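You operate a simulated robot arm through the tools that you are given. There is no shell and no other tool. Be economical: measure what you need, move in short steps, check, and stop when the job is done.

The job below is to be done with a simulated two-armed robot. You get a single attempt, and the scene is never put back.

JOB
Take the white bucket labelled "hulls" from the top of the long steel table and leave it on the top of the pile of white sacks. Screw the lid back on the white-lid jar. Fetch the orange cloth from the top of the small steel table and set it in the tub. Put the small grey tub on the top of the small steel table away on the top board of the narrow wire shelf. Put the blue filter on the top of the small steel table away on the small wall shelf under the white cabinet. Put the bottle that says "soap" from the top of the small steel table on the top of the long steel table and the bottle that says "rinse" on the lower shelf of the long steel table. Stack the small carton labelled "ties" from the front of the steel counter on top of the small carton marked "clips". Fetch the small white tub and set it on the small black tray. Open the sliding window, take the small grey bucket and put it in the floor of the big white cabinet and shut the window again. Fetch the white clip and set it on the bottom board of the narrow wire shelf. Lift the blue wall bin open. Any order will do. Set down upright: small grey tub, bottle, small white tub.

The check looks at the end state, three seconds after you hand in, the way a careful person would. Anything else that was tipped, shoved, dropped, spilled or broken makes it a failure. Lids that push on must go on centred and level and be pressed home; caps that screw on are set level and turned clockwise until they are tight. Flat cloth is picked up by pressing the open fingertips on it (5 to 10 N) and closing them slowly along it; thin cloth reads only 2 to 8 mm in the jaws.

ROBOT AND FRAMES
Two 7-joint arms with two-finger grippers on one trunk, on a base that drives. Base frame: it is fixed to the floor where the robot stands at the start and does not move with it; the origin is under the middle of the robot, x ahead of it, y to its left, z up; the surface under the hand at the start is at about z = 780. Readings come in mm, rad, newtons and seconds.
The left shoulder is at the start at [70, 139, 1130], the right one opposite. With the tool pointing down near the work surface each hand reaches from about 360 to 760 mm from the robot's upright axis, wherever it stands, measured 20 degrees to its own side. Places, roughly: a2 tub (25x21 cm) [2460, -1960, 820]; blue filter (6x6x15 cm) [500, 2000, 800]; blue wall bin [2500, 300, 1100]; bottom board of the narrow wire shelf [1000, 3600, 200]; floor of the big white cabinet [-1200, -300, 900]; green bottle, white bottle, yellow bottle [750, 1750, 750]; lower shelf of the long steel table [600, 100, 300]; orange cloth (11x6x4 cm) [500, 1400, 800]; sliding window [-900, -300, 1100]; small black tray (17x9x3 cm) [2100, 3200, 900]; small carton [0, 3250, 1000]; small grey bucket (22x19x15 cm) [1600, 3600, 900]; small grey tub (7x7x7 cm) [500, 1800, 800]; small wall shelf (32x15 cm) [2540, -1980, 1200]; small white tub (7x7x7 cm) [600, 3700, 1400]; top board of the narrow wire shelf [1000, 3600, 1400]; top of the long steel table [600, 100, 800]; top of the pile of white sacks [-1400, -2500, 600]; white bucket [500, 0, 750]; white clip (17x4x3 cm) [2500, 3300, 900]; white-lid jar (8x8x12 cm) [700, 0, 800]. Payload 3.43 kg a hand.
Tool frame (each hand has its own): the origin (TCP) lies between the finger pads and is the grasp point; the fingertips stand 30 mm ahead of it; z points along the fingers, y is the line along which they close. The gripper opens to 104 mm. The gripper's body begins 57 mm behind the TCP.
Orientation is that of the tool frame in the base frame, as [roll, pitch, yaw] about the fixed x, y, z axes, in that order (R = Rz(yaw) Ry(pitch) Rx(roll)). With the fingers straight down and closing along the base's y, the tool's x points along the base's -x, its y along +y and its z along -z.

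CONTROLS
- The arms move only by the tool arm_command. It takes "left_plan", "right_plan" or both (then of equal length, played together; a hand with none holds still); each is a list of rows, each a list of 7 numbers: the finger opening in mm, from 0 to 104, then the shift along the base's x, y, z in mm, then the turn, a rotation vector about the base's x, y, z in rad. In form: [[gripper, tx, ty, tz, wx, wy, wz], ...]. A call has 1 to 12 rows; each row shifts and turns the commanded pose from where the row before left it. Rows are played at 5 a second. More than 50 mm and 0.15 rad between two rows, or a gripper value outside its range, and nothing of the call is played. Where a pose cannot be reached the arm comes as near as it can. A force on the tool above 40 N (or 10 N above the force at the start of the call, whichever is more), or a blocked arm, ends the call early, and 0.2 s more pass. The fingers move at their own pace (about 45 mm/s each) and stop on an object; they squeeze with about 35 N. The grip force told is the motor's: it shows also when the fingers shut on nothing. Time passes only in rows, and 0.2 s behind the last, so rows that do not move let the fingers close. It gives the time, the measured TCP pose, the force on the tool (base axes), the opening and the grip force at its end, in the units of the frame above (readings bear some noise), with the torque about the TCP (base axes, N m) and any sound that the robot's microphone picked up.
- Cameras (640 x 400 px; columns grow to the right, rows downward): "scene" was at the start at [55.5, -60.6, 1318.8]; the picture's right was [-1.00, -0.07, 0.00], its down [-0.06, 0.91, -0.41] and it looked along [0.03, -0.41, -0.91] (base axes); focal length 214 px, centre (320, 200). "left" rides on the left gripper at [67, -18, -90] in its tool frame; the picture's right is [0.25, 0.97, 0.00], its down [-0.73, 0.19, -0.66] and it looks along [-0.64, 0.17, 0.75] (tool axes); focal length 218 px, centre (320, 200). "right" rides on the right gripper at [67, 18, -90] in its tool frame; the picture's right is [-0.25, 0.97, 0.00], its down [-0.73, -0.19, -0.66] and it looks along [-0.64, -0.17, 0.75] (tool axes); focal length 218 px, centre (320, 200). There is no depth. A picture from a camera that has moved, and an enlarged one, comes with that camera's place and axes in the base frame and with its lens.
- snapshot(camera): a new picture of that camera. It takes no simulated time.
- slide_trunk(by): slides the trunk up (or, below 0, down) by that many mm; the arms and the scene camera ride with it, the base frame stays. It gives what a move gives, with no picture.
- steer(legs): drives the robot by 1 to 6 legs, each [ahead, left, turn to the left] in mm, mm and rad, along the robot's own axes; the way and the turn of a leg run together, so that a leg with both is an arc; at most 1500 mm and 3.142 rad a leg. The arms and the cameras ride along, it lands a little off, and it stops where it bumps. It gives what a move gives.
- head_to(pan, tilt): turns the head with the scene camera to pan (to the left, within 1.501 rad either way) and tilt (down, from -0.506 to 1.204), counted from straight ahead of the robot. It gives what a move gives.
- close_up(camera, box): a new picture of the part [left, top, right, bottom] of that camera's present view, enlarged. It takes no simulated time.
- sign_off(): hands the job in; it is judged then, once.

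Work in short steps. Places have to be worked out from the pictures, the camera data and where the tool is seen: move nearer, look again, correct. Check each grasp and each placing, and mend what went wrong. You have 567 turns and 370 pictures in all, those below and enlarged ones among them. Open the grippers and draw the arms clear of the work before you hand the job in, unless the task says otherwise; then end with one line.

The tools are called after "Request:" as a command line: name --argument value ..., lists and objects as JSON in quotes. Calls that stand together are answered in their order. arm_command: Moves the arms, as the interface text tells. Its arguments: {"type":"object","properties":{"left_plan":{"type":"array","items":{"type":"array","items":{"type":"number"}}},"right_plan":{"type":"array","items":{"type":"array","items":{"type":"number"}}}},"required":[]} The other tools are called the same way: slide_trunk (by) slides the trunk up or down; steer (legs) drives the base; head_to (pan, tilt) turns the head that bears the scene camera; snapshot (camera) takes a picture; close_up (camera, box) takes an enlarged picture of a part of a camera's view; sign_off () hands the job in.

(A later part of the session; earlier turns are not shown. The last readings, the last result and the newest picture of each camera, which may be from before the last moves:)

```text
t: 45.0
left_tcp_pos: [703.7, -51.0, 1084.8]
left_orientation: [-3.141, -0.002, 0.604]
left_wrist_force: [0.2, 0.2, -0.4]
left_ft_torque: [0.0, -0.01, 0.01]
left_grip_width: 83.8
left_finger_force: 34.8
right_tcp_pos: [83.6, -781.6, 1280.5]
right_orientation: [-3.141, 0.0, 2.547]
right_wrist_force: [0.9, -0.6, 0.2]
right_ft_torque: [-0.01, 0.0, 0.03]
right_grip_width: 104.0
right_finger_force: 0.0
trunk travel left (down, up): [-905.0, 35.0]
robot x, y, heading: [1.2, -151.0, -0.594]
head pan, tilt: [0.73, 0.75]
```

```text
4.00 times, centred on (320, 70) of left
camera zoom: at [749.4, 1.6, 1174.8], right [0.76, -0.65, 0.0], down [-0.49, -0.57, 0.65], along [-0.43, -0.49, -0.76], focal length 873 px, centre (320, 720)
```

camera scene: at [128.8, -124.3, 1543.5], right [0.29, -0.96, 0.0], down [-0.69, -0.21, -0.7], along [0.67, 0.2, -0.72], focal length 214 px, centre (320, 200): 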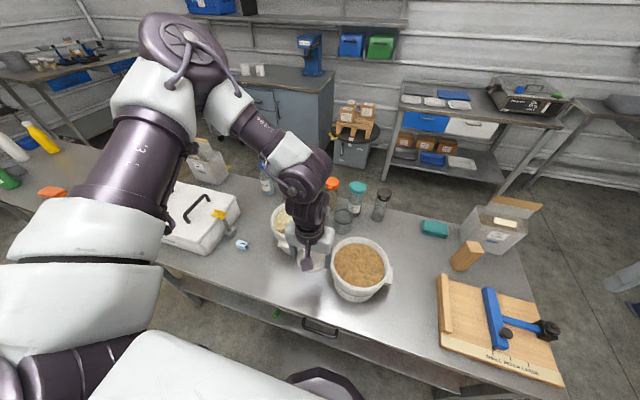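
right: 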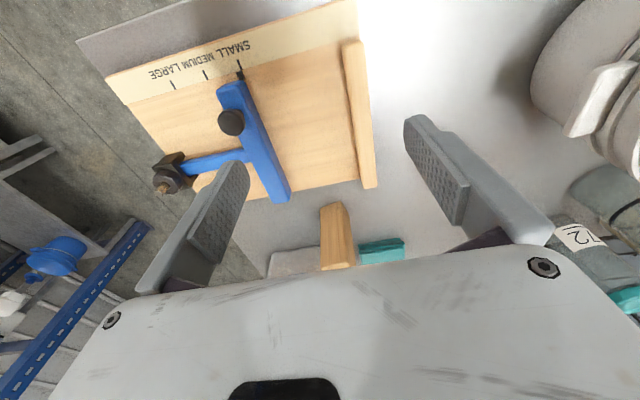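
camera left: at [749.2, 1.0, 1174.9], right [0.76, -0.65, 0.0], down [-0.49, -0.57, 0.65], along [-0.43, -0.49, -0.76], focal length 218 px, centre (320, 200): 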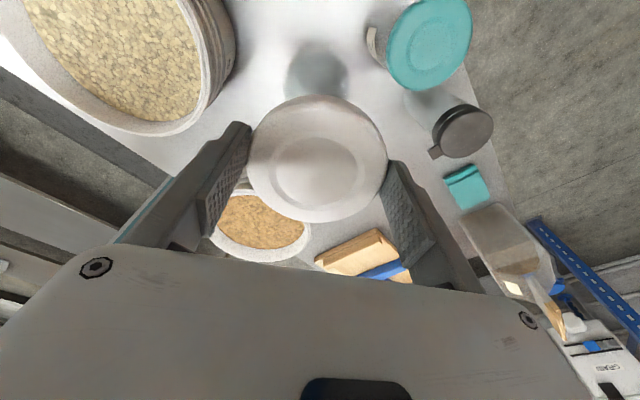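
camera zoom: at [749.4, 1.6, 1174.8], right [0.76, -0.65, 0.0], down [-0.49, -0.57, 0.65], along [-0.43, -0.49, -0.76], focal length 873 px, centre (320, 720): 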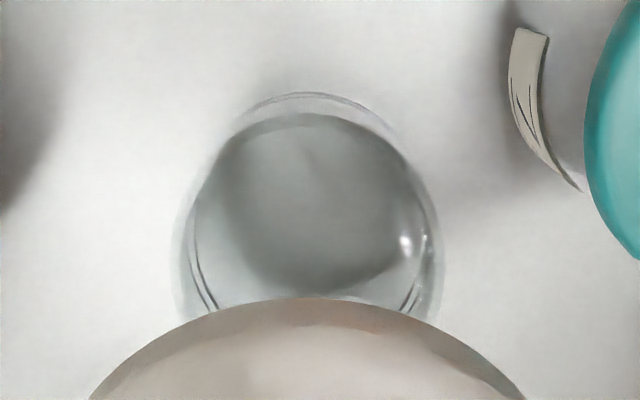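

Lower the trunk 110 mm and compare again with a flatter view.

Request:
slide_trunk --by -110

Request:
close_up --camera "scene" --box '[270, 160, 350, 220]'

Request:
close_up --camera "left" --box '[200, 0, 440, 150]'

```text
t: 46.4
left_tcp_pos: [703.8, -50.2, 976.1]
left_orientation: [-3.14, 0.0, 0.603]
left_wrist_force: [1.1, -0.4, -0.7]
left_ft_torque: [-0.03, -0.01, -0.01]
left_grip_width: 83.9
left_finger_force: 34.8
right_tcp_pos: [83.5, -781.5, 1169.3]
right_orientation: [-3.14, -0.001, 2.546]
right_wrist_force: [-0.3, 0.3, 0.2]
right_ft_torque: [-0.04, -0.01, 0.03]
right_grip_width: 104.1
right_finger_force: 0.1
trunk travel left (down, up): [-795.0, 145.0]
robot x, y, heading: [-2.1, -148.5, -0.598]
head pan, tilt: [0.73, 0.75]
```

```text
6.67 times, centred on (310, 190) of scene
camera zoom: at [124.8, -165.3, 1517.7], right [0.13, -0.99, 0.0], down [-0.68, -0.09, -0.73], along [0.72, 0.1, -0.68], focal length 1430 px, centre (387, 267)
```

zoom: 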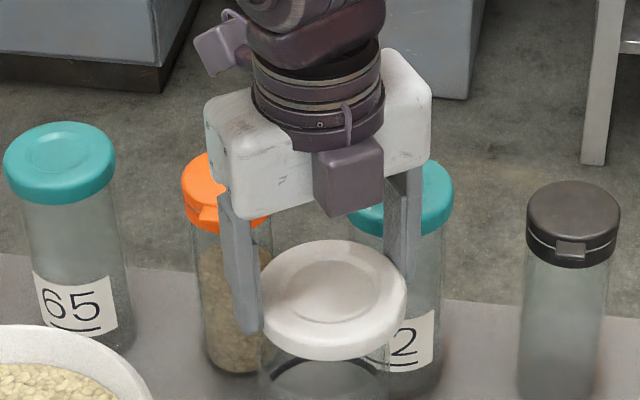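

```text
2.67 times, centred on (320, 75) of left
camera zoom: at [749.2, 1.5, 1065.0], right [0.76, -0.65, 0.0], down [-0.49, -0.57, 0.65], along [-0.43, -0.49, -0.76], focal length 582 px, centre (320, 533)
```

zoom: 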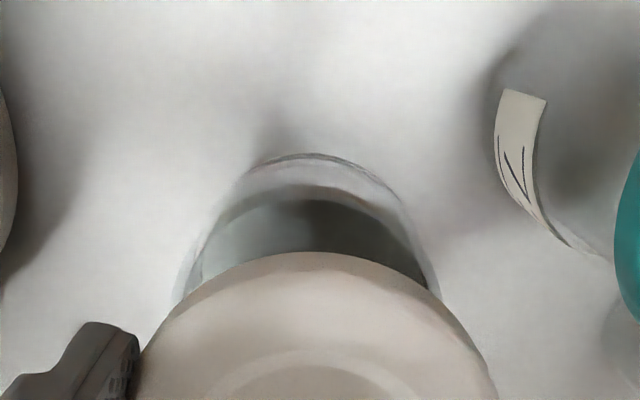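

Best estimate of the jar axis is (702, −46.5). Correct and descend slowly until contact.

Request:
arm_command --left_plan '[[70, -2, 3, 0, 0, 0, 0], [70, 0, 1, -10, 0, 0, 0], [70, 0, 0, -10, 0, 0, 0], [70, 0, 0, -6, 0, 0, 0], [70, 0, 0, -4, 0, 0, 0], [70, 0, 0, -4, 0, 0, 0], [70, 0, 0, -4, 0, 0, 0], [70, 0, 0, -3, 0, 0, 0], [70, 0, 0, 0, 0, 0, 0]]'

Request:
close_up --camera "scene" --box '[270, 175, 350, 235]'

```text
t: 48.4
left_tcp_pos: [698.6, -48.5, 939.3]
left_orientation: [3.139, -0.005, 0.603]
left_wrist_force: [1.5, -1.1, 34.1]
left_ft_torque: [-0.75, 0.93, 0.04]
left_grip_width: 83.7
left_finger_force: 34.9
right_tcp_pos: [80.0, -782.5, 1169.8]
right_orientation: [3.141, 0.002, 2.547]
right_wrist_force: [-0.5, 0.1, 0.3]
right_ft_torque: [-0.02, 0.02, -0.02]
right_grip_width: 103.9
right_finger_force: 0.0
trunk travel left (down, up): [-795.0, 145.0]
robot x, y, heading: [2.1, -148.6, -0.595]
head pan, tilt: [0.73, 0.75]
```

```text
6.67 times, centred on (310, 205) of scene
camera zoom: at [119.6, -166.5, 1518.3], right [0.13, -0.99, 0.0], down [-0.67, -0.09, -0.73], along [0.73, 0.1, -0.68], focal length 1430 px, centre (387, 167)
```

zoom: 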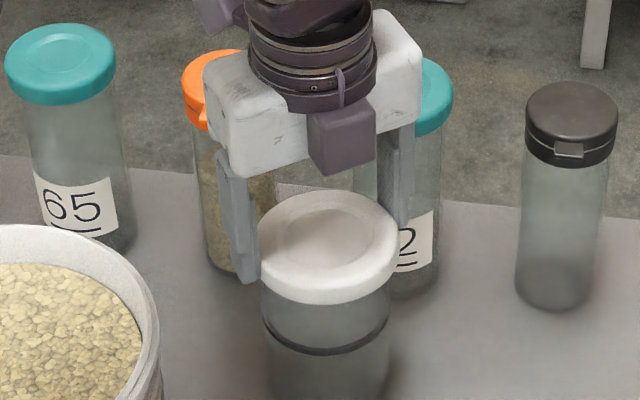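

Contact 34 N off-centre toward (−x,−y): lid needs shifting that way. Back up 4 mm, shift, press again.

Request:
arm_command --left_plan '[[70, 0, 0, 5, 0, 0, 0], [70, -3, -3, 0, 0, 0, 0], [70, 0, 0, 0, 0, 0, 0], [70, 0, 0, -3, 0, 0, 0], [70, 0, 0, -2, 0, 0, 0], [70, 0, 0, -2, 0, 0, 0], [70, 0, 0, 0, 0, 0, 0]]'

```text
t: 50.0
left_tcp_pos: [697.8, -49.1, 937.5]
left_orientation: [3.137, -0.008, 0.607]
left_wrist_force: [11.1, 7.5, 38.6]
left_ft_torque: [0.32, -0.33, -0.04]
left_grip_width: 83.3
left_finger_force: 34.8
right_tcp_pos: [82.0, -780.2, 1170.4]
right_orientation: [3.139, 0.003, 2.548]
right_wrist_force: [0.5, 0.8, -0.5]
right_ft_torque: [0.0, -0.03, -0.01]
right_grip_width: 103.7
right_finger_force: 0.0
trunk travel left (down, up): [-795.0, 145.0]
robot x, y, heading: [-2.2, -144.8, -0.595]
head pan, tilt: [0.73, 0.75]
```

Now seated (torque explained by side force). Relax sideways a bit, then turn clockwise.

Request:
arm_command --left_plan '[[70, 2, 1.5, 1, 0, 0, 0], [70, 0, 0, 0, 0, 0, -0.14], [70, 0, 0, 0, 0, 0, -0.14], [70, 0, 0, 0, 0, 0, -0.14], [70, 0, 0, 0, 0, 0, -0.14], [70, 0, 0, 0, 0, 0, -0.14], [70, 0, 0, 0, 0, 0, -0.14], [70, 0, 0, 0, 0, 0, -0.14], [70, 0, 0, 0, 0, 0, -0.14], [70, 0, 0, 0, 0, 0, -0.14], [70, 0, 0, 0, 0, 0, -0.14], [70, 0, 0, 0, 0, 0, 0]]'

Request:
close_up --camera "scene" --box '[270, 175, 350, 235]'

```text
t: 52.6
left_tcp_pos: [700.3, -49.9, 935.3]
left_orientation: [-3.138, -0.003, -0.802]
left_wrist_force: [2.2, -1.1, 17.7]
left_ft_torque: [-0.79, -0.59, -0.05]
left_grip_width: 83.9
left_finger_force: 35.2
right_tcp_pos: [82.5, -782.4, 1169.9]
right_orientation: [3.139, 0.003, 2.547]
right_wrist_force: [-1.2, 0.4, -0.2]
right_ft_torque: [-0.02, 0.01, -0.01]
right_grip_width: 104.2
right_finger_force: 0.0
trunk travel left (down, up): [-795.0, 145.0]
robot x, y, heading: [-3.4, -147.6, -0.601]
head pan, tilt: [0.73, 0.75]
```

```text
6.67 times, centred on (310, 205) of scene
camera zoom: at [121.9, -166.2, 1517.9], right [0.13, -0.99, 0.0], down [-0.67, -0.09, -0.73], along [0.73, 0.1, -0.68], focal length 1430 px, centre (387, 167)
```

zoom: 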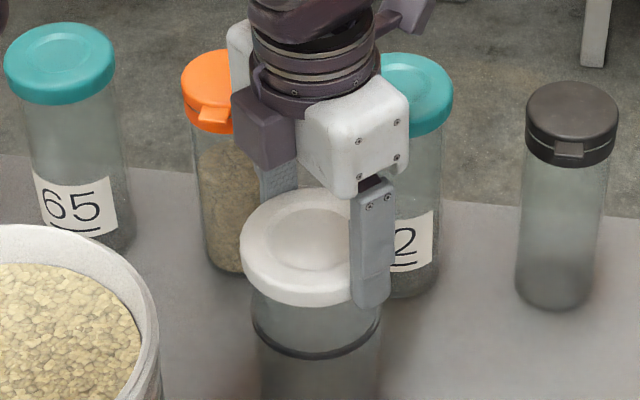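

Lid went down ~2 mm without resistance. Release, turn back, regrip for the next stroke.

Request:
arm_command --left_plan '[[104, 0, 0, 0, 0, 0, 0], [104, 0, 0, 0, 0, 0, 0], [104, 0, 0, 0, 0, 0, 0], [104, 0, 0, 0, 0, 0, 0.14], [104, 0, 0, 0, 0, 0, 0.14], [104, 0, 0, 0, 0, 0, 0.14], [104, 0, 0, 0, 0, 0, 0.14], [104, 0, 0, 0, 0, 0, 0.14], [104, 0, 0, 0, 0, 0, 0.14]]'

Request:
close_up --camera "scene" --box '[270, 175, 350, 235]'

Request:
snapshot --camera "left"

```text
t: 54.6
left_tcp_pos: [701.4, -47.8, 934.7]
left_orientation: [-3.14, -0.002, 0.045]
left_wrist_force: [0.7, 0.3, 1.1]
left_ft_torque: [0.01, 0.02, 0.01]
left_grip_width: 103.9
left_finger_force: 0.0
right_tcp_pos: [84.7, -782.0, 1169.6]
right_orientation: [-3.141, 0.001, 2.546]
right_wrist_force: [0.0, 0.8, 0.5]
right_ft_torque: [-0.03, 0.0, 0.01]
right_grip_width: 104.0
right_finger_force: 0.0
trunk travel left (down, up): [-795.0, 145.0]
robot x, y, heading: [-1.2, -145.3, -0.595]
head pan, tilt: [0.73, 0.75]
```

```text
6.67 times, centred on (310, 205) of scene
camera zoom: at [125.0, -165.5, 1517.6], right [0.13, -0.99, 0.0], down [-0.68, -0.09, -0.73], along [0.72, 0.1, -0.68], focal length 1430 px, centre (387, 167)
```

zoom: 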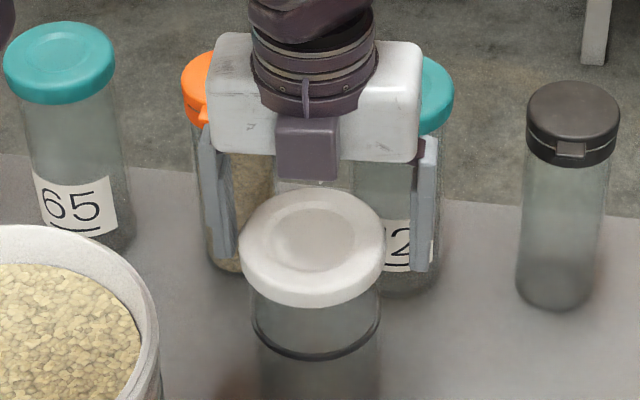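

```text
336 pictures are left
camera left: at [767.1, -27.9, 1023.2], right [0.3, -0.96, 0.0], down [-0.72, -0.22, 0.65], along [-0.63, -0.19, -0.76], focal length 218 px, centre (320, 200)
```

left: 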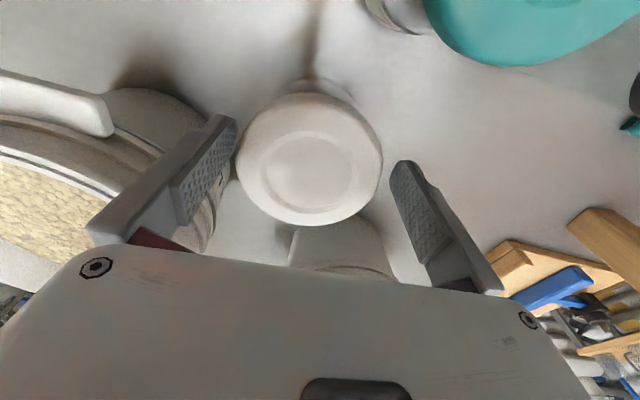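

Lid is level on the jar. Recentre the hand by +4 mm y, turn back further, and regrip.

Request:
arm_command --left_plan '[[104, -1, 4, 0, 0, 0, 0.14], [104, 0, 0, 0, 0, 0, 0.14], [104, 0, 0, 0, 0, 0, 0.14], [104, 0, 0, 0, 0, 0, 0.14], [104, 0, 0, 0, 0, 0, 0.1], [70, 0, 0, -1, 0, 0, 0], [70, 0, 0, 0, 0, 0, 0], [70, 0, 0, 0, 0, 0, 0], [70, 0, 0, 0, 0, 0, 0]]'

Request:
arm_command --left_plan '[[70, 0, 0, -1, 0, 0, -0.1], [70, 0, 0, 0, 0, 0, -0.14], [70, 0, 0, 0, 0, 0, -0.14], [70, 0, 0, -1, 0, 0, -0.14], [70, 0, 0, 0, 0, 0, -0.14], [70, 0, 0, 0, 0, 0, -0.14], [70, 0, 0, 0, 0, 0, -0.14], [70, 0, 0, 0, 0, 0, -0.14], [70, 0, 0, 0, 0, 0, -0.14], [70, 0, 0, 0, 0, 0, -0.14], [70, 0, 0, 0, 0, 0, -0.14], [70, 0, 0, 0, 0, 0, -0.14]]'

```text
t: 56.6
left_tcp_pos: [699.1, -43.3, 933.2]
left_orientation: [-3.141, -0.002, 0.703]
left_wrist_force: [-0.2, -0.5, -1.1]
left_ft_torque: [0.06, 0.01, -0.03]
left_grip_width: 83.5
left_finger_force: 35.1
right_tcp_pos: [84.4, -780.3, 1169.6]
right_orientation: [-3.141, -0.002, 2.545]
right_wrist_force: [-0.5, -0.5, 0.2]
right_ft_torque: [0.02, 0.01, -0.01]
right_grip_width: 104.0
right_finger_force: 0.1
trunk travel left (down, up): [-795.0, 145.0]
robot x, y, heading: [-0.2, -145.5, -0.594]
head pan, tilt: [0.73, 0.75]
```

```text
t: 59.2
left_tcp_pos: [697.6, -44.9, 932.6]
left_orientation: [-3.137, -0.001, -0.939]
left_wrist_force: [-3.8, -3.5, 12.9]
left_ft_torque: [-0.55, 0.77, 0.03]
left_grip_width: 83.4
left_finger_force: 35.0
right_tcp_pos: [82.3, -782.9, 1170.5]
right_orientation: [3.141, 0.003, 2.548]
right_wrist_force: [-0.2, 0.2, -0.2]
right_ft_torque: [-0.04, -0.02, 0.04]
right_grip_width: 104.1
right_finger_force: 0.0
trunk travel left (down, up): [-795.0, 145.0]
robot x, y, heading: [-0.7, -150.8, -0.598]
head pan, tilt: [0.73, 0.75]
```

Request:
close_up --camera "scene" --box '[270, 175, 350, 235]'

Request:
arm_command --left_plan '[[104, 0, 0, 0, 0, 0, 0], [104, 0, 0, 0, 0, 0, 0], [104, 0, 0, 0, 0, 0, 0], [104, 1, 1, 0, 0, 0, 0.15], [104, 0, 0, 0, 0, 0, 0.15], [104, 0, 0, 0, 0, 0, 0.15], [104, 0, 0, 0, 0, 0, 0.15], [104, 0, 0, 0, 0, 0, 0.15], [104, 0, 0, 0, 0, 0, 0.15], [104, 0, 0, 0, 0, 0, 0.15], [104, 0, 0, 0, 0, 0, 0.15], [104, 0, 0, 0, 0, 0, 0.15]]'

Request:
close_up --camera "scene" --box '[270, 175, 350, 235]'

```text
6.67 times, centred on (310, 205) of scene
camera zoom: at [121.6, -166.4, 1517.9], right [0.13, -0.99, 0.0], down [-0.67, -0.09, -0.73], along [0.73, 0.1, -0.68], focal length 1430 px, centre (387, 167)
```

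zoom: 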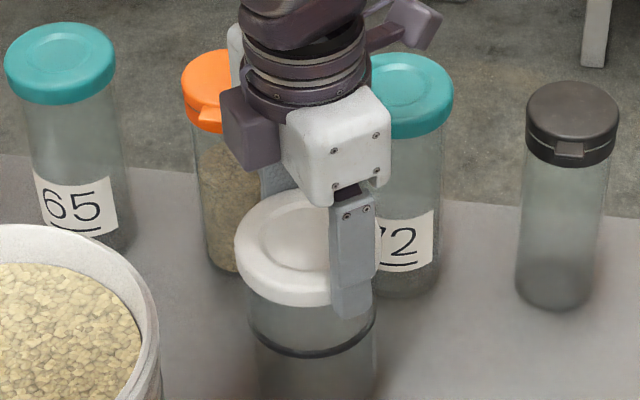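

```text
t: 61.8
left_tcp_pos: [701.2, -43.5, 929.7]
left_orientation: [-3.14, -0.001, 0.413]
left_wrist_force: [-0.5, -1.0, -0.8]
left_ft_torque: [0.0, -0.03, -0.01]
left_grip_width: 103.9
left_finger_force: 0.1
right_tcp_pos: [85.1, -780.8, 1169.7]
right_orientation: [3.141, 0.0, 2.547]
right_wrist_force: [0.3, 0.5, 0.1]
right_ft_torque: [-0.02, -0.03, 0.01]
right_grip_width: 103.9
right_finger_force: 0.1
trunk travel left (down, up): [-795.0, 145.0]
robot x, y, heading: [4.5, -147.6, -0.593]
head pan, tilt: [0.73, 0.75]
```

```text
6.67 times, centred on (310, 205) of scene
camera zoom: at [124.9, -165.4, 1517.6], right [0.13, -0.99, 0.0], down [-0.68, -0.09, -0.73], along [0.72, 0.1, -0.68], focal length 1430 px, centre (387, 167)
```

zoom: 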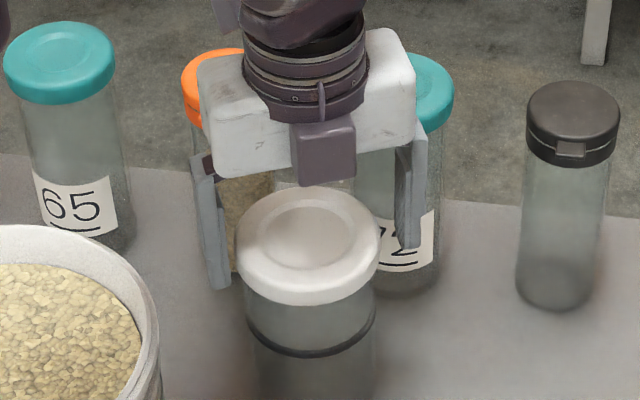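

Keep turning: regrip and another full stroke with moderate down force.

Request:
arm_command --left_plan '[[104, -1, 1, 0, 0, 0, 0.15], [104, 0, 0, 0, 0, 0, 0.15], [104, 0, 0, 1, 0, 0, 0.05], [70, 0, 0, 0, 0, 0, 0], [70, 0, 0, 0, 0, 0, 0], [70, 0, 0, 0, 0, 0, 0], [70, 0, 0, -1, 0, 0, 0], [70, 0, 0, -1, 0, 0, -0.1], [70, 0, 0, -1, 0, 0, -0.14], [70, 0, 0, 0, 0, 0, -0.14], [70, 0, 0, 0, 0, 0, -0.14], [70, 0, 0, 0, 0, 0, -0.14]]'

Request:
arm_command --left_plan '[[70, 0, 0, 0, 0, 0, -0.14], [70, 0, 0, 0, 0, 0, -0.14], [70, 0, 0, 0, 0, 0, -0.14], [70, 0, 0, 0, 0, 0, -0.14], [70, 0, 0, 0, 0, 0, -0.14], [70, 0, 0, 0, 0, 0, -0.14], [70, 0, 0, 0, 0, 0, -0.14]]'

```text
t: 64.4
left_tcp_pos: [699.8, -42.8, 929.5]
left_orientation: [3.141, -0.003, 0.1]
left_wrist_force: [1.9, 0.4, 13.3]
left_ft_torque: [-0.49, -0.01, -0.02]
left_grip_width: 83.6
left_finger_force: 34.9
right_tcp_pos: [81.8, -781.3, 1170.1]
right_orientation: [3.141, -0.001, 2.547]
right_wrist_force: [-0.5, 0.4, 0.0]
right_ft_torque: [0.01, -0.01, 0.0]
right_grip_width: 104.1
right_finger_force: 0.0
trunk travel left (down, up): [-795.0, 145.0]
robot x, y, heading: [-0.4, -145.0, -0.594]
head pan, tilt: [0.73, 0.75]
```

```text
t: 66.0
left_tcp_pos: [699.0, -43.7, 928.8]
left_orientation: [-3.14, -0.002, -0.882]
left_wrist_force: [1.0, -1.5, 8.6]
left_ft_torque: [-0.2, 0.3, -0.01]
left_grip_width: 83.4
left_finger_force: 34.5
right_tcp_pos: [83.8, -783.1, 1169.7]
right_orientation: [3.141, 0.001, 2.547]
right_wrist_force: [0.0, 0.1, -0.8]
right_ft_torque: [-0.03, 0.01, 0.01]
right_grip_width: 103.8
right_finger_force: 0.1
trunk travel left (down, up): [-795.0, 145.0]
robot x, y, heading: [-2.1, -147.9, -0.593]
head pan, tilt: [0.73, 0.75]
```

Force falls as I turn – the lid is descending. Another stroke.

Request:
arm_command --left_plan '[[104, 0, 0, 0, 0, 0, 0], [104, 0, 0, 0, 0, 0, 0], [104, 0, 0, 0, 0, 0, 0.15], [104, 0, 0, 0, 0, 0, 0.15], [104, 0, 0, 0, 0, 0, 0.15], [104, 0, 0, 0, 0, 0, 0.15], [104, 0, 0, 0, 0, 0, 0.15], [104, 0, 0, 0, 0, 0, 0.15], [104, 0, 0, 0, 0, 0, 0.15], [104, 0, 0, 0, 0, 0, 0.15], [104, 0, 0, 0, 0, 0, 0.15], [104, 0, 0, 0, 0, 0, 0.15]]'

Request:
arm_command --left_plan '[[70, 0, 0, 0, 0, 0, 0], [70, 0, 0, 0, 0, 0, 0], [70, 0, 0, -1, 0, 0, 0], [70, 0, 0, -1, 0, 0, -0.14], [70, 0, 0, -1, 0, 0, -0.14], [70, 0, 0, 0, 0, 0, -0.14], [70, 0, 0, 0, 0, 0, -0.14], [70, 0, 0, 0, 0, 0, -0.14], [70, 0, 0, 0, 0, 0, -0.14], [70, 0, 0, 0, 0, 0, -0.14], [70, 0, 0, 0, 0, 0, -0.14], [70, 0, 0, 0, 0, 0, -0.14]]'

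Request:
close_up --camera "scene" --box '[270, 175, 350, 235]'

```text
t: 68.6
left_tcp_pos: [699.2, -41.7, 927.9]
left_orientation: [-3.14, -0.004, 0.625]
left_wrist_force: [-0.2, 0.0, 1.1]
left_ft_torque: [-0.04, 0.03, -0.03]
left_grip_width: 104.1
left_finger_force: 0.0
right_tcp_pos: [84.2, -782.1, 1170.2]
right_orientation: [3.141, 0.0, 2.547]
right_wrist_force: [-0.3, 0.1, 0.3]
right_ft_torque: [0.01, -0.03, -0.02]
right_grip_width: 103.8
right_finger_force: 0.0
trunk travel left (down, up): [-795.0, 145.0]
robot x, y, heading: [-1.6, -144.5, -0.594]
head pan, tilt: [0.73, 0.75]
```

```text
t: 71.2
left_tcp_pos: [698.9, -43.0, 926.2]
left_orientation: [-3.138, -0.004, -0.639]
left_wrist_force: [1.5, -3.5, 10.0]
left_ft_torque: [-0.29, 0.11, 0.06]
left_grip_width: 83.8
left_finger_force: 35.0
right_tcp_pos: [83.9, -783.5, 1169.2]
right_orientation: [3.141, -0.001, 2.546]
right_wrist_force: [0.4, 0.8, 0.8]
right_ft_torque: [0.05, 0.01, 0.02]
right_grip_width: 104.0
right_finger_force: 0.0
trunk travel left (down, up): [-795.0, 145.0]
robot x, y, heading: [0.3, -145.6, -0.595]
head pan, tilt: [0.73, 0.75]
```

```text
6.67 times, centred on (310, 205) of scene
camera zoom: at [123.4, -166.3, 1517.8], right [0.13, -0.99, 0.0], down [-0.68, -0.09, -0.73], along [0.73, 0.1, -0.68], focal length 1430 px, centre (387, 167)
```

zoom: 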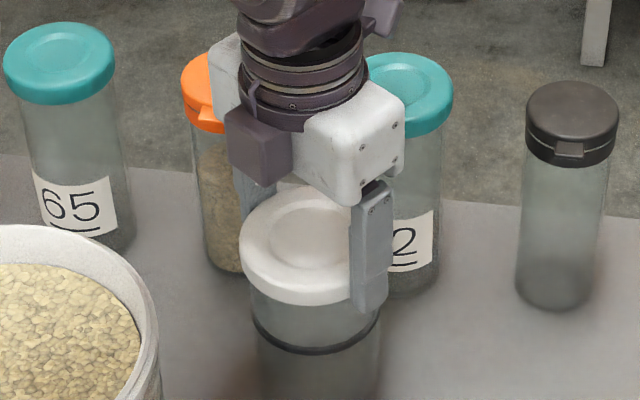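

Slow progress downward (~1 mm). Continue strokes.

Request:
arm_command --left_plan '[[104, 0, 0, 0, 0, 0, 0], [104, 0, 0, 0, 0, 0, 0], [104, 0, 0, 0, 0, 0, 0.15], [104, 0, 0, 0, 0, 0, 0.15], [104, 0, 0, 0, 0, 0, 0.15], [104, 0, 0, 0, 0, 0, 0.15], [104, 0, 0, 0, 0, 0, 0.15], [104, 0, 0, 0, 0, 0, 0.15], [104, 0, 0, 0, 0, 0, 0.15], [104, 0, 0, 0, 0, 0, 0.15], [104, 0, 0, 0, 0, 0, 0.1], [70, 0, 0, 0, 0, 0, 0]]'

Request:
arm_command --left_plan '[[70, 0, 0, 0, 0, 0, 0], [70, 0, 0, -1, 0, 0, -0.1], [70, 0, 0, -1, 0, 0, -0.14], [70, 0, 0, -1, 0, 0, -0.14], [70, 0, 0, 0, 0, 0, -0.14], [70, 0, 0, 0, 0, 0, -0.14], [70, 0, 0, 0, 0, 0, -0.14], [70, 0, 0, 0, 0, 0, -0.14], [70, 0, 0, 0, 0, 0, -0.14], [70, 0, 0, 0, 0, 0, -0.14], [70, 0, 0, 0, 0, 0, -0.14], [70, 0, 0, 0, 0, 0, -0.14]]'

Request:
arm_command --left_plan '[[104, 0, 0, 0, 0, 0, 0], [104, 0, 0, 0, 0, 0, 0], [104, 0, 0, 0, 0, 0, 0.15], [104, 0, 0, 0, 0, 0, 0.15], [104, 0, 0, 0, 0, 0, 0.15], [104, 0, 0, 0, 0, 0, 0.15], [104, 0, 0, 0, 0, 0, 0.15], [104, 0, 0, 0, 0, 0, 0.15], [104, 0, 0, 0, 0, 0, 0.15], [104, 0, 0, 0, 0, 0, 0.15], [104, 0, 0, 0, 0, 0, 0.15], [104, 0, 0, 0, 0, 0, 0.15]]'

Request:
arm_command --left_plan '[[70, 0, 0, 0, 0, 0, 0], [70, 0, 0, 0, 0, 0, 0], [70, 0, 0, -1, 0, 0, -0.1], [70, 0, 0, -1, 0, 0, -0.14], [70, 0, 0, -1, 0, 0, -0.14], [70, 0, 0, 0, 0, 0, -0.14], [70, 0, 0, 0, 0, 0, -0.14], [70, 0, 0, 0, 0, 0, -0.14], [70, 0, 0, 0, 0, 0, -0.14], [70, 0, 0, 0, 0, 0, -0.14], [70, 0, 0, 0, 0, 0, -0.14], [70, 0, 0, 0, 0, 0, -0.14]]'

Request:
close_up --camera "scene" --box '[270, 175, 350, 235]'

```text
t: 73.8
left_tcp_pos: [700.3, -42.2, 926.6]
left_orientation: [-3.139, -0.002, 0.663]
left_wrist_force: [0.1, 0.1, -0.4]
left_ft_torque: [-0.01, -0.01, -0.01]
left_grip_width: 84.4
left_finger_force: 14.3
right_tcp_pos: [84.7, -780.9, 1170.8]
right_orientation: [3.141, 0.0, 2.547]
right_wrist_force: [0.6, 0.3, -0.6]
right_ft_torque: [0.0, 0.01, -0.01]
right_grip_width: 103.9
right_finger_force: 0.1
trunk travel left (down, up): [-795.0, 145.0]
robot x, y, heading: [1.5, -146.3, -0.597]
head pan, tilt: [0.73, 0.75]
```

```text
t: 76.4
left_tcp_pos: [698.7, -44.3, 924.5]
left_orientation: [-3.139, -0.006, -0.841]
left_wrist_force: [0.8, -2.0, 17.3]
left_ft_torque: [-0.26, 0.17, 0.25]
left_grip_width: 83.7
left_finger_force: 35.0
right_tcp_pos: [81.8, -782.9, 1169.6]
right_orientation: [3.14, 0.002, 2.547]
right_wrist_force: [0.6, -0.2, -0.3]
right_ft_torque: [0.0, 0.0, -0.02]
right_grip_width: 104.3
right_finger_force: 0.1
trunk travel left (down, up): [-795.0, 145.0]
robot x, y, heading: [1.3, -150.9, -0.597]
head pan, tilt: [0.73, 0.75]
```

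```text
t: 79.0
left_tcp_pos: [699.9, -41.1, 922.9]
left_orientation: [-3.14, -0.002, 0.662]
left_wrist_force: [0.0, 0.6, -0.7]
left_ft_torque: [0.02, 0.04, 0.03]
left_grip_width: 103.5
left_finger_force: 0.0
right_tcp_pos: [84.7, -781.7, 1169.7]
right_orientation: [-3.141, 0.0, 2.548]
right_wrist_force: [-0.1, -0.6, 0.3]
right_ft_torque: [0.03, -0.02, 0.01]
right_grip_width: 104.1
right_finger_force: 0.0
trunk travel left (down, up): [-795.0, 145.0]
robot x, y, heading: [-2.3, -146.1, -0.591]
head pan, tilt: [0.73, 0.75]
```

```text
t: 81.6
left_tcp_pos: [700.0, -42.0, 920.5]
left_orientation: [-3.138, -0.004, -0.7]
left_wrist_force: [-0.9, -1.8, 11.3]
left_ft_torque: [-0.24, 0.1, 0.17]
left_grip_width: 83.6
left_finger_force: 35.3
right_tcp_pos: [83.1, -781.8, 1169.1]
right_orientation: [-3.14, 0.001, 2.545]
right_wrist_force: [-0.7, 0.2, -0.5]
right_ft_torque: [0.0, 0.01, 0.0]
right_grip_width: 104.0
right_finger_force: 0.0
trunk travel left (down, up): [-795.0, 145.0]
robot x, y, heading: [-0.4, -151.4, -0.596]
head pan, tilt: [0.73, 0.75]
```

```text
6.67 times, centred on (310, 205) of scene
camera zoom: at [122.8, -166.1, 1517.8], right [0.13, -0.99, 0.0], down [-0.68, -0.09, -0.73], along [0.73, 0.1, -0.68], focal length 1430 px, centre (387, 167)
```

zoom: 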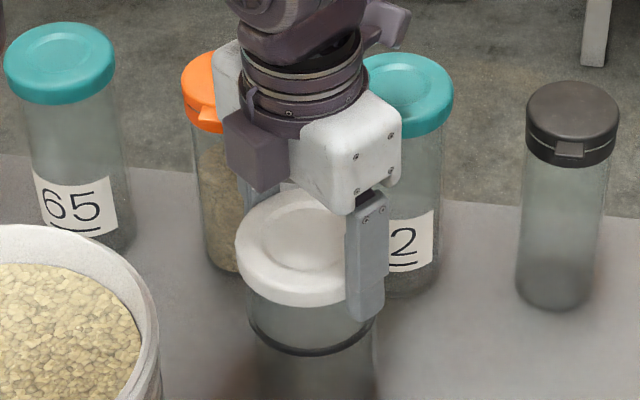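

Reaction torque is appearing (+0.2 N m). Two more strokes without extra descent.

Request:
arm_command --left_plan '[[104, 0, 0, 0, 0, 0, 0], [104, 0, 0, 0, 0, 0, 0], [104, 0, 0, 2, 0, 0, 0.15], [104, 0, 0, 0, 0, 0, 0.15], [104, 0, 0, 0, 0, 0, 0.15], [104, 0, 0, 0, 0, 0, 0.15], [104, 0, 0, 0, 0, 0, 0.15], [104, 0, 0, 0, 0, 0, 0.15], [104, 0, 0, 0, 0, 0, 0.15], [104, 0, 0, 0, 0, 0, 0.15], [104, 0, 0, 0, 0, 0, 0.15], [104, 0, 0, 0, 0, 0, 0.05]]'

Request:
arm_command --left_plan '[[70, 0, 0, 0, 0, 0, 0], [70, 0, 0, 0, 0, 0, 0], [70, 0, 0, -1, 0, 0, -0.1], [70, 0, 0, -1, 0, 0, -0.14], [70, 0, 0, 0, 0, 0, -0.14], [70, 0, 0, 0, 0, 0, -0.14], [70, 0, 0, 0, 0, 0, -0.14], [70, 0, 0, 0, 0, 0, -0.14], [70, 0, 0, 0, 0, 0, -0.14]]'

Request:
arm_command --left_plan '[[70, 0, 0, 0, 0, 0, -0.14], [70, 0, 0, 0, 0, 0, -0.14], [70, 0, 0, 0, 0, 0, -0.14], [70, 0, 0, 0, 0, 0, -0.14]]'

```text
t: 84.2
left_tcp_pos: [700.5, -41.6, 922.0]
left_orientation: [-3.139, -0.001, 0.702]
left_wrist_force: [0.2, 0.0, 0.1]
left_ft_torque: [-0.01, 0.0, 0.01]
left_grip_width: 104.1
left_finger_force: 0.2
right_tcp_pos: [83.6, -780.4, 1169.7]
right_orientation: [3.141, 0.0, 2.546]
right_wrist_force: [0.4, 0.3, 0.4]
right_ft_torque: [-0.03, 0.02, 0.02]
right_grip_width: 103.8
right_finger_force: 0.0
trunk travel left (down, up): [-795.0, 145.0]
robot x, y, heading: [-1.3, -147.1, -0.595]
head pan, tilt: [0.73, 0.75]
```

```text
t: 86.2
left_tcp_pos: [698.6, -43.8, 921.6]
left_orientation: [3.141, -0.005, -0.242]
left_wrist_force: [3.5, -4.1, 15.7]
left_ft_torque: [-0.83, 0.12, 0.21]
left_grip_width: 83.4
left_finger_force: 34.5
right_tcp_pos: [83.5, -781.5, 1168.5]
right_orientation: [3.139, 0.001, 2.547]
right_wrist_force: [-0.8, -0.2, 1.4]
right_ft_torque: [-0.02, -0.04, 0.0]
right_grip_width: 103.7
right_finger_force: 0.0
trunk travel left (down, up): [-795.0, 145.0]
robot x, y, heading: [2.8, -145.7, -0.601]
head pan, tilt: [0.73, 0.75]
```

```text
t: 87.2
left_tcp_pos: [698.9, -44.1, 921.2]
left_orientation: [-3.137, -0.004, -0.802]
left_wrist_force: [-0.4, -4.1, 16.6]
left_ft_torque: [-0.68, 0.59, 0.22]
left_grip_width: 83.5
left_finger_force: 34.5
right_tcp_pos: [82.1, -783.6, 1169.2]
right_orientation: [3.141, -0.001, 2.549]
right_wrist_force: [-0.1, 0.2, 0.4]
right_ft_torque: [0.04, 0.0, -0.01]
right_grip_width: 104.0
right_finger_force: 0.1
trunk travel left (down, up): [-795.0, 145.0]
robot x, y, heading: [-2.3, -145.4, -0.596]
head pan, tilt: [0.73, 0.75]
```

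Torque is steady at 0.22 N m – likely bottomed with the jar slipping. Press harder and turn to tighten.

Request:
arm_command --left_plan '[[70, 0, 0, -2, 0, 0, 0], [70, 0, 0, -1, 0, 0, 0], [70, 0, 0, 0, 0, 0, -0.12], [70, 0, 0, 0, 0, 0, -0.12], [70, 0, 0, 0, 0, 0, -0.12]]'

Request:
close_up --camera "scene" --box '[270, 175, 350, 235]'

```text
t: 88.4
left_tcp_pos: [695.3, -42.2, 919.7]
left_orientation: [-3.135, -0.004, -1.16]
left_wrist_force: [-1.1, -0.4, 33.5]
left_ft_torque: [-0.02, 0.35, 0.41]
left_grip_width: 83.2
left_finger_force: 34.8
right_tcp_pos: [80.9, -781.9, 1169.9]
right_orientation: [3.138, 0.003, 2.546]
right_wrist_force: [0.3, 0.5, 0.2]
right_ft_torque: [-0.01, 0.0, -0.01]
right_grip_width: 104.2
right_finger_force: 0.0
trunk travel left (down, up): [-795.0, 145.0]
robot x, y, heading: [1.1, -151.3, -0.594]
head pan, tilt: [0.73, 0.75]
```

```text
6.67 times, centred on (310, 205) of scene
camera zoom: at [118.3, -166.6, 1518.3], right [0.13, -0.99, 0.0], down [-0.67, -0.09, -0.73], along [0.73, 0.1, -0.68], focal length 1430 px, centre (387, 167)
```

zoom: 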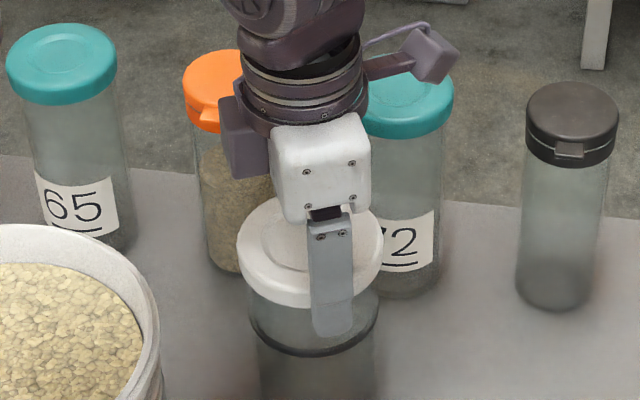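

Request:
arm_command --left_plan '[[70, 0, 0, -0.6, 0, 0, 0], [70, 0, 0, 0, 0, 0, -0.1], [70, 0, 0, 0, 0, 0, -0.1], [70, 0, 0, 0, 0, 0, 0]]'

Request:
arm_command --left_plan '[[70, 0, 0, 3, 0, 0, 0], [104, 0, 0, 1, 0, 0, 0], [104, 0, 0, 0, 0, 0, 0], [104, 0, 0, 0, 0, 0, 0], [104, 0, 0, 20, 0, 0, 0], [104, 0, 0, 45, 0, 0, 0], [104, 0, 0, 45, 0, 0, 0]]'

Request:
close_up --camera "scene" --box '[230, 165, 350, 255]'

```text
t: 89.4
left_tcp_pos: [696.2, -42.4, 919.7]
left_orientation: [-3.132, -0.003, -1.363]
left_wrist_force: [-0.5, -1.9, 37.5]
left_ft_torque: [-0.17, 0.32, 0.14]
left_grip_width: 83.6
left_finger_force: 35.4
right_tcp_pos: [79.4, -782.0, 1169.2]
right_orientation: [3.139, 0.003, 2.547]
right_wrist_force: [-0.1, 0.0, 0.4]
right_ft_torque: [-0.01, 0.0, -0.01]
right_grip_width: 104.1
right_finger_force: 0.0
trunk travel left (down, up): [-795.0, 145.0]
robot x, y, heading: [1.0, -150.2, -0.594]
head pan, tilt: [0.73, 0.75]
```

```text
t: 91.0
left_tcp_pos: [700.8, -45.6, 1030.5]
left_orientation: [-3.139, -0.002, -1.359]
left_wrist_force: [0.3, 0.3, 0.0]
left_ft_torque: [-0.01, 0.02, 0.01]
left_grip_width: 103.9
left_finger_force: 0.0
right_tcp_pos: [82.5, -781.7, 1170.3]
right_orientation: [3.142, 0.0, 2.547]
right_wrist_force: [0.5, -0.4, -0.3]
right_ft_torque: [0.0, -0.02, 0.0]
right_grip_width: 104.1
right_finger_force: 0.1
trunk travel left (down, up): [-795.0, 145.0]
robot x, y, heading: [-0.3, -147.8, -0.591]
head pan, tilt: [0.73, 0.75]
```

```text
4.44 times, centred on (290, 210) of scene
camera zoom: at [123.5, -166.3, 1517.6], right [0.13, -0.99, 0.0], down [-0.68, -0.09, -0.73], along [0.73, 0.1, -0.68], focal length 953 px, centre (453, 156)
```

zoom: 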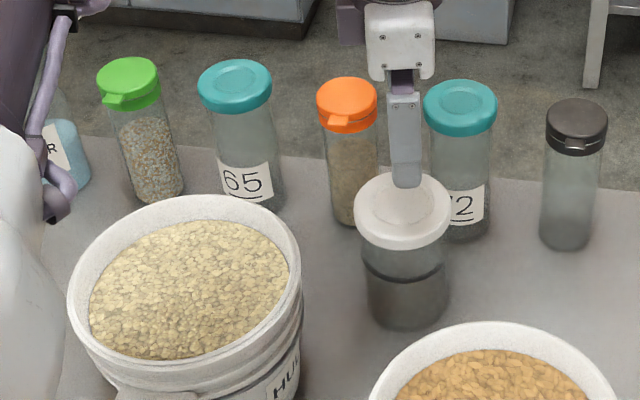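

Lid is on, level. Next look at the sack pile direction with the head.

Request:
head_to --pan -1.5 --tilt 0.3

Request:
snapshot --camera "scene"

Request:
head_to --pan 0.9 --tilt 0.9

Request:
snapshot --camera "scene"

```text
t: 93.1
left_tcp_pos: [702.1, -45.9, 1028.5]
left_orientation: [-3.139, -0.001, -1.36]
left_wrist_force: [-0.5, 0.8, 0.1]
left_ft_torque: [0.01, -0.01, -0.01]
left_grip_width: 104.0
left_finger_force: 0.1
right_tcp_pos: [84.6, -781.5, 1169.5]
right_orientation: [3.14, 0.0, 2.546]
right_wrist_force: [0.2, 0.8, -1.1]
right_ft_torque: [-0.01, -0.03, -0.01]
right_grip_width: 104.2
right_finger_force: 0.1
trunk travel left (down, up): [-795.0, 145.0]
robot x, y, heading: [0.6, -143.0, -0.6]
head pan, tilt: [-1.499, 0.3]
```

```text
329 pictures are left
camera scene: at [-3.8, -257.3, 1558.0], right [-0.87, 0.5, 0.0], down [0.15, 0.26, -0.96], along [-0.48, -0.83, -0.3], focal length 214 px, centre (320, 200)
```

scene: 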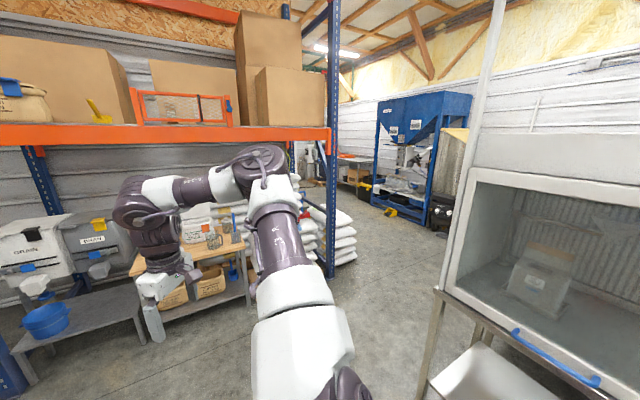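

```text
t: 95.3
left_tcp_pos: [702.0, -47.4, 1028.7]
left_orientation: [-3.14, 0.0, -1.359]
left_wrist_force: [0.5, -0.6, 0.1]
left_ft_torque: [-0.01, 0.03, 0.0]
left_grip_width: 104.0
left_finger_force: 0.1
right_tcp_pos: [85.2, -782.2, 1168.8]
right_orientation: [3.141, 0.001, 2.546]
right_wrist_force: [-0.5, 0.7, 0.1]
right_ft_torque: [0.01, 0.0, 0.01]
right_grip_width: 103.8
right_finger_force: 0.0
trunk travel left (down, up): [-795.0, 145.0]
robot x, y, heading: [-2.7, -148.0, -0.596]
head pan, tilt: [0.901, 0.901]
```

```text
328 pictures are left
camera scene: at [114.8, -153.8, 1505.8], right [0.3, -0.95, 0.0], down [-0.75, -0.23, -0.62], along [0.59, 0.19, -0.78], focal length 214 px, centre (320, 200)
```

scene: 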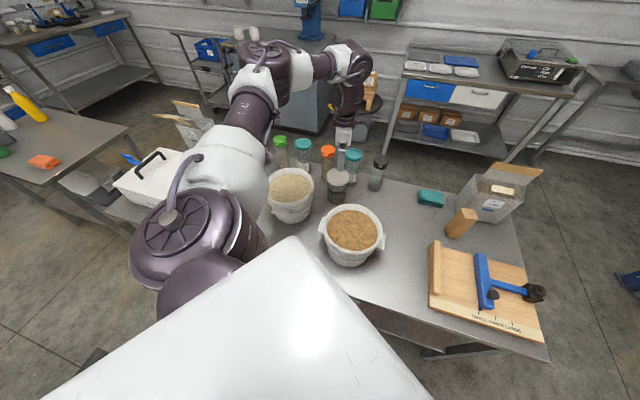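

Raise the left hand, then turn the base back and shift it to face the hulls bucket.

Request:
arm_command --left_plan '[[104, 0, 0, 45, 0, 0, 0], [104, 0, 0, 45, 0, 0, 0], [104, -20, 0, 30, 0, 0, 0], [104, -40, 0, 0, 0, 0, 0.1], [104, -40, 0, 0, 0, 0, 0.1], [104, -40, 0, 0, 0, 0, 0.1]]'

Request:
steer --legs '[[0, 0, 0.595], [0, 263, 0]]'

Request:
head_to --pan 0 --tilt 0.85

Request:
snapshot --camera "scene"

Request:
close_up --camera "scene" --box '[220, 120, 420, 245]'

```text
t: 96.7
left_tcp_pos: [554.7, -43.7, 1148.7]
left_orientation: [-3.137, -0.003, -1.059]
left_wrist_force: [-0.5, -0.3, -0.5]
left_ft_torque: [0.01, 0.0, 0.03]
left_grip_width: 103.9
left_finger_force: 0.1
right_tcp_pos: [83.4, -782.0, 1169.6]
right_orientation: [3.139, 0.0, 2.547]
right_wrist_force: [-0.9, -0.1, -0.4]
right_ft_torque: [-0.03, 0.01, 0.02]
right_grip_width: 103.9
right_finger_force: 0.1
trunk travel left (down, up): [-795.0, 145.0]
robot x, y, heading: [-1.2, -146.3, -0.596]
head pan, tilt: [0.901, 0.901]
```

```text
t: 100.2
left_tcp_pos: [409.6, 507.9, 1149.3]
left_orientation: [-3.139, 0.0, -0.473]
left_wrist_force: [-0.2, 0.4, -0.1]
left_ft_torque: [0.0, -0.07, 0.02]
left_grip_width: 104.0
left_finger_force: 0.1
right_tcp_pos: [423.2, -370.3, 1168.1]
right_orientation: [3.14, 0.0, 3.132]
right_wrist_force: [0.0, -0.2, -0.2]
right_ft_torque: [0.01, 0.02, -0.01]
right_grip_width: 104.2
right_finger_force: 0.1
trunk travel left (down, up): [-795.0, 145.0]
robot x, y, heading: [2.4, 115.0, -0.01]
head pan, tilt: [0.901, 0.901]
```

```text
t: 101.4
left_tcp_pos: [408.6, 507.9, 1148.1]
left_orientation: [-3.14, -0.002, -0.473]
left_wrist_force: [0.0, -0.1, -0.7]
left_ft_torque: [0.01, -0.02, 0.01]
left_grip_width: 104.2
left_finger_force: 0.1
right_tcp_pos: [423.4, -368.6, 1170.1]
right_orientation: [-3.14, 0.001, 3.133]
right_wrist_force: [-0.2, 0.8, 0.0]
right_ft_torque: [-0.04, 0.0, 0.01]
right_grip_width: 103.9
right_finger_force: 0.1
trunk travel left (down, up): [-795.0, 145.0]
robot x, y, heading: [3.9, 116.3, -0.005]
head pan, tilt: [0.0, 0.85]
```

```text
327 pictures are left
camera scene: at [131.6, 111.2, 1509.6], right [-0.01, -1.0, 0.0], down [-0.75, 0.01, -0.66], along [0.66, 0.0, -0.75], focal length 214 px, centre (320, 200)
```

scene: 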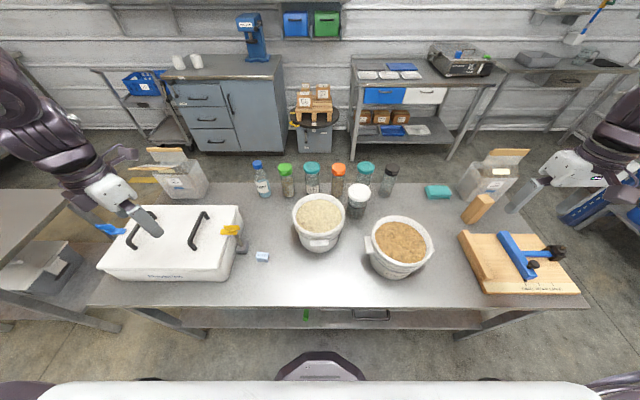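

```text
3.20 times, centred on (320, 182) of scene
camera zoom: at [131.6, 111.2, 1509.6], right [-0.01, -1.0, 0.0], down [-0.75, 0.01, -0.66], along [0.66, 0.0, -0.75], focal length 686 px, centre (320, 256)
```

zoom: 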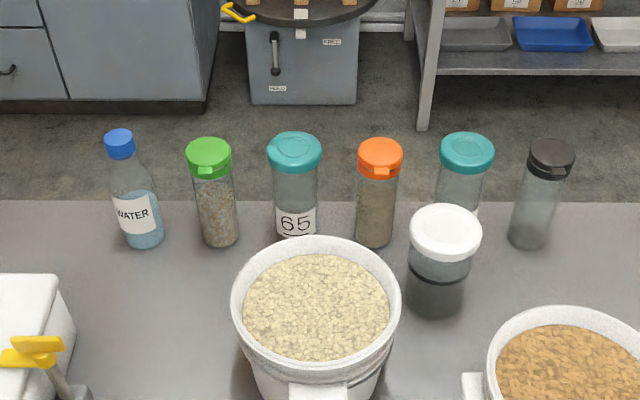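

I'll carry the bucket with both hands on opposite rim sides. Bring both hands near at z≈1110 with reversed yaw.

Request:
arm_command --left_plan '[[104, 12, -20, -3, 0, 0, 0.04], [104, 12, -20, -3, 0, 0, 0.04], [104, 12, -20, -3, 0, 0, 0.04], [104, 12, -20, -3, 0, 0, 0.04], [104, 12, -20, -3, 0, 0, 0.04], [104, 12, -20, -3, 0, 0, 0.04], [104, 12, -20, -3, 0, 0, 0.04], [104, 12, -20, -3, 0, 0, 0.04], [104, 12, -20, -3, 0, 0, 0.04], [104, 12, -20, -3, 0, 0, 0.04], [104, 12, -20, -3, 0, 0, 0.04], [104, 12, -20, -3, 0, 0, 0.03]]' --right_plan '[[104, 8, 20, 0, 0, 0, -0.15], [104, 8, 20, 0, 0, 0, -0.15], [104, 8, 20, 0, 0, 0, -0.15], [104, 8, 20, 0, 0, 0, -0.15], [104, 8, 20, 0, 0, 0, -0.15], [104, 8, 20, 0, 0, 0, -0.15], [104, 8, 20, 0, 0, 0, -0.15], [104, 8, 20, 0, 0, 0, -0.15], [104, 8, 20, 0, 0, 0, -0.15], [104, 8, 20, 0, 0, 0, -0.15], [104, 8, 20, 0, 0, 0, -0.15], [104, 8, 20, 0, 0, 0, -0.15]]'

Request:
arm_command --right_plan '[[104, 0, 0, -5, 0, 0, -0.15], [104, 0, 0, -5, 0, 0, -0.15], [104, 0, 0, -5, 0, 0, -0.15], [104, 0, 0, -5, 0, 0, -0.15], [104, 0, 0, -5, 0, 0, -0.15], [104, 0, 0, -5, 0, 0, -0.15], [104, 0, 0, -5, 0, 0, -0.15], [104, 0, 0, -5, 0, 0, -0.15], [104, 0, 0, -5, 0, 0, -0.14]]'

Request:
snapshot --camera "left"

Request:
snapshot --camera "right"

```text
t: 104.0
left_tcp_pos: [559.4, 272.0, 1110.5]
left_orientation: [3.14, 0.002, -0.003]
left_wrist_force: [1.1, 0.3, 0.5]
left_ft_torque: [-0.03, 0.03, -0.07]
left_grip_width: 104.0
left_finger_force: 0.1
right_tcp_pos: [536.2, -309.9, 1263.1]
right_orientation: [3.137, 0.002, 1.961]
right_wrist_force: [0.7, 0.6, 0.0]
right_ft_torque: [-0.01, 0.04, -0.04]
right_grip_width: 104.1
right_finger_force: 0.1
right hand out of reach, approached as far as the arm can: row 5, 6, 7, 8, 9, 10, 11, 12
trunk travel left (down, up): [-795.0, 145.0]
robot x, y, heading: [0.5, 113.9, -0.01]
head pan, tilt: [0.0, 0.85]
```

```text
t: 106.0
left_tcp_pos: [553.6, 270.4, 1112.8]
left_orientation: [-3.137, -0.004, -0.004]
left_wrist_force: [-0.1, 0.0, 0.3]
left_ft_torque: [0.0, -0.01, 0.01]
left_grip_width: 104.1
left_finger_force: 0.0
right_tcp_pos: [430.5, -542.6, 1265.7]
right_orientation: [3.131, -0.007, 0.947]
right_wrist_force: [-0.7, -0.2, 0.6]
right_ft_torque: [0.01, -0.01, -0.03]
right_grip_width: 104.0
right_finger_force: 0.1
right hand out of reach, approached as far as the arm can: row 1, 2, 3, 4, 5, 6, 7, 8, 9
trunk travel left (down, up): [-795.0, 145.0]
robot x, y, heading: [4.4, 112.9, -0.011]
head pan, tilt: [0.0, 0.85]
```

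```text
325 pictures are left
camera left: at [620.3, 287.0, 1202.3], right [0.25, -0.97, 0.0], down [-0.73, -0.19, 0.65], along [-0.63, -0.16, -0.76], focal length 218 px, centre (320, 200)
```

left: 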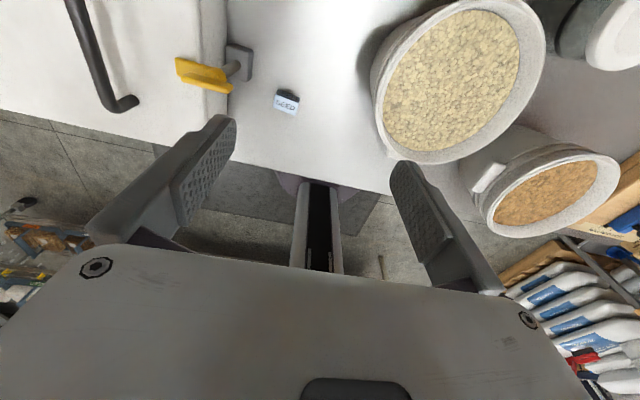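

```text
324 pictures are left
camera right: at [481.9, -498.6, 1356.2], right [0.64, -0.77, 0.01], down [-0.59, -0.48, 0.65], along [-0.5, -0.42, -0.76], focal length 218 px, centre (320, 200)
```

right: 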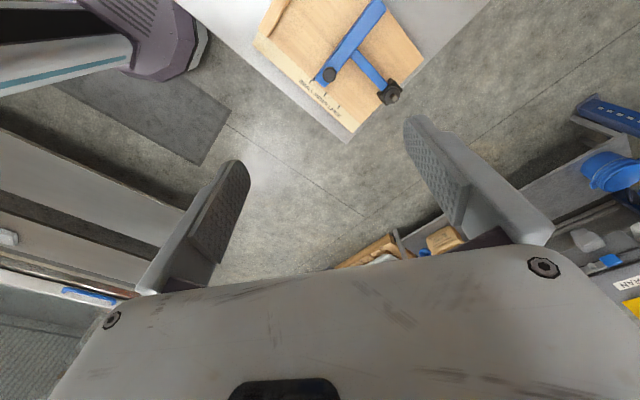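

Right arm sits too high. Lower it and bring it inward while finishing the turn.

Request:
arm_command --right_plan '[[104, 0, 10, -40, 0, 0, 0], [104, 0, 10, -40, 0, 0, 0], [104, 0, 20, -40, 0, 0, 0], [104, 0, 20, -30, 0, 0, 0], [104, 0, 40, 0, 0, 0, -0.1], [104, 0, 40, 0, 0, 0, -0.1], [104, 0, 40, 0, 0, 0, -0.1], [104, 0, 40, 0, 0, 0, -0.15], [104, 0, 30, 0, 0, 0, -0.15], [104, 0, 0, 0, 0, 0, 0]]'

```text
t: 108.2
left_tcp_pos: [555.2, 269.9, 1111.0]
left_orientation: [-3.14, -0.001, -0.003]
left_wrist_force: [0.3, 0.6, 0.3]
left_ft_torque: [0.01, 0.0, -0.02]
left_grip_width: 104.2
left_finger_force: 0.0
right_tcp_pos: [318.2, -540.1, 1344.2]
right_orientation: [-3.067, 0.001, 0.664]
right_wrist_force: [0.7, -0.4, 0.7]
right_ft_torque: [0.01, 0.02, 0.0]
right_grip_width: 104.2
right_finger_force: 0.1
right hand out of reach, approached as far as the arm can: row 1, 2, 3, 4, 5, 6, 7, 8, 9
trunk travel left (down, up): [-795.0, 145.0]
robot x, y, heading: [-0.3, 115.0, -0.009]
head pan, tilt: [0.0, 0.85]
```

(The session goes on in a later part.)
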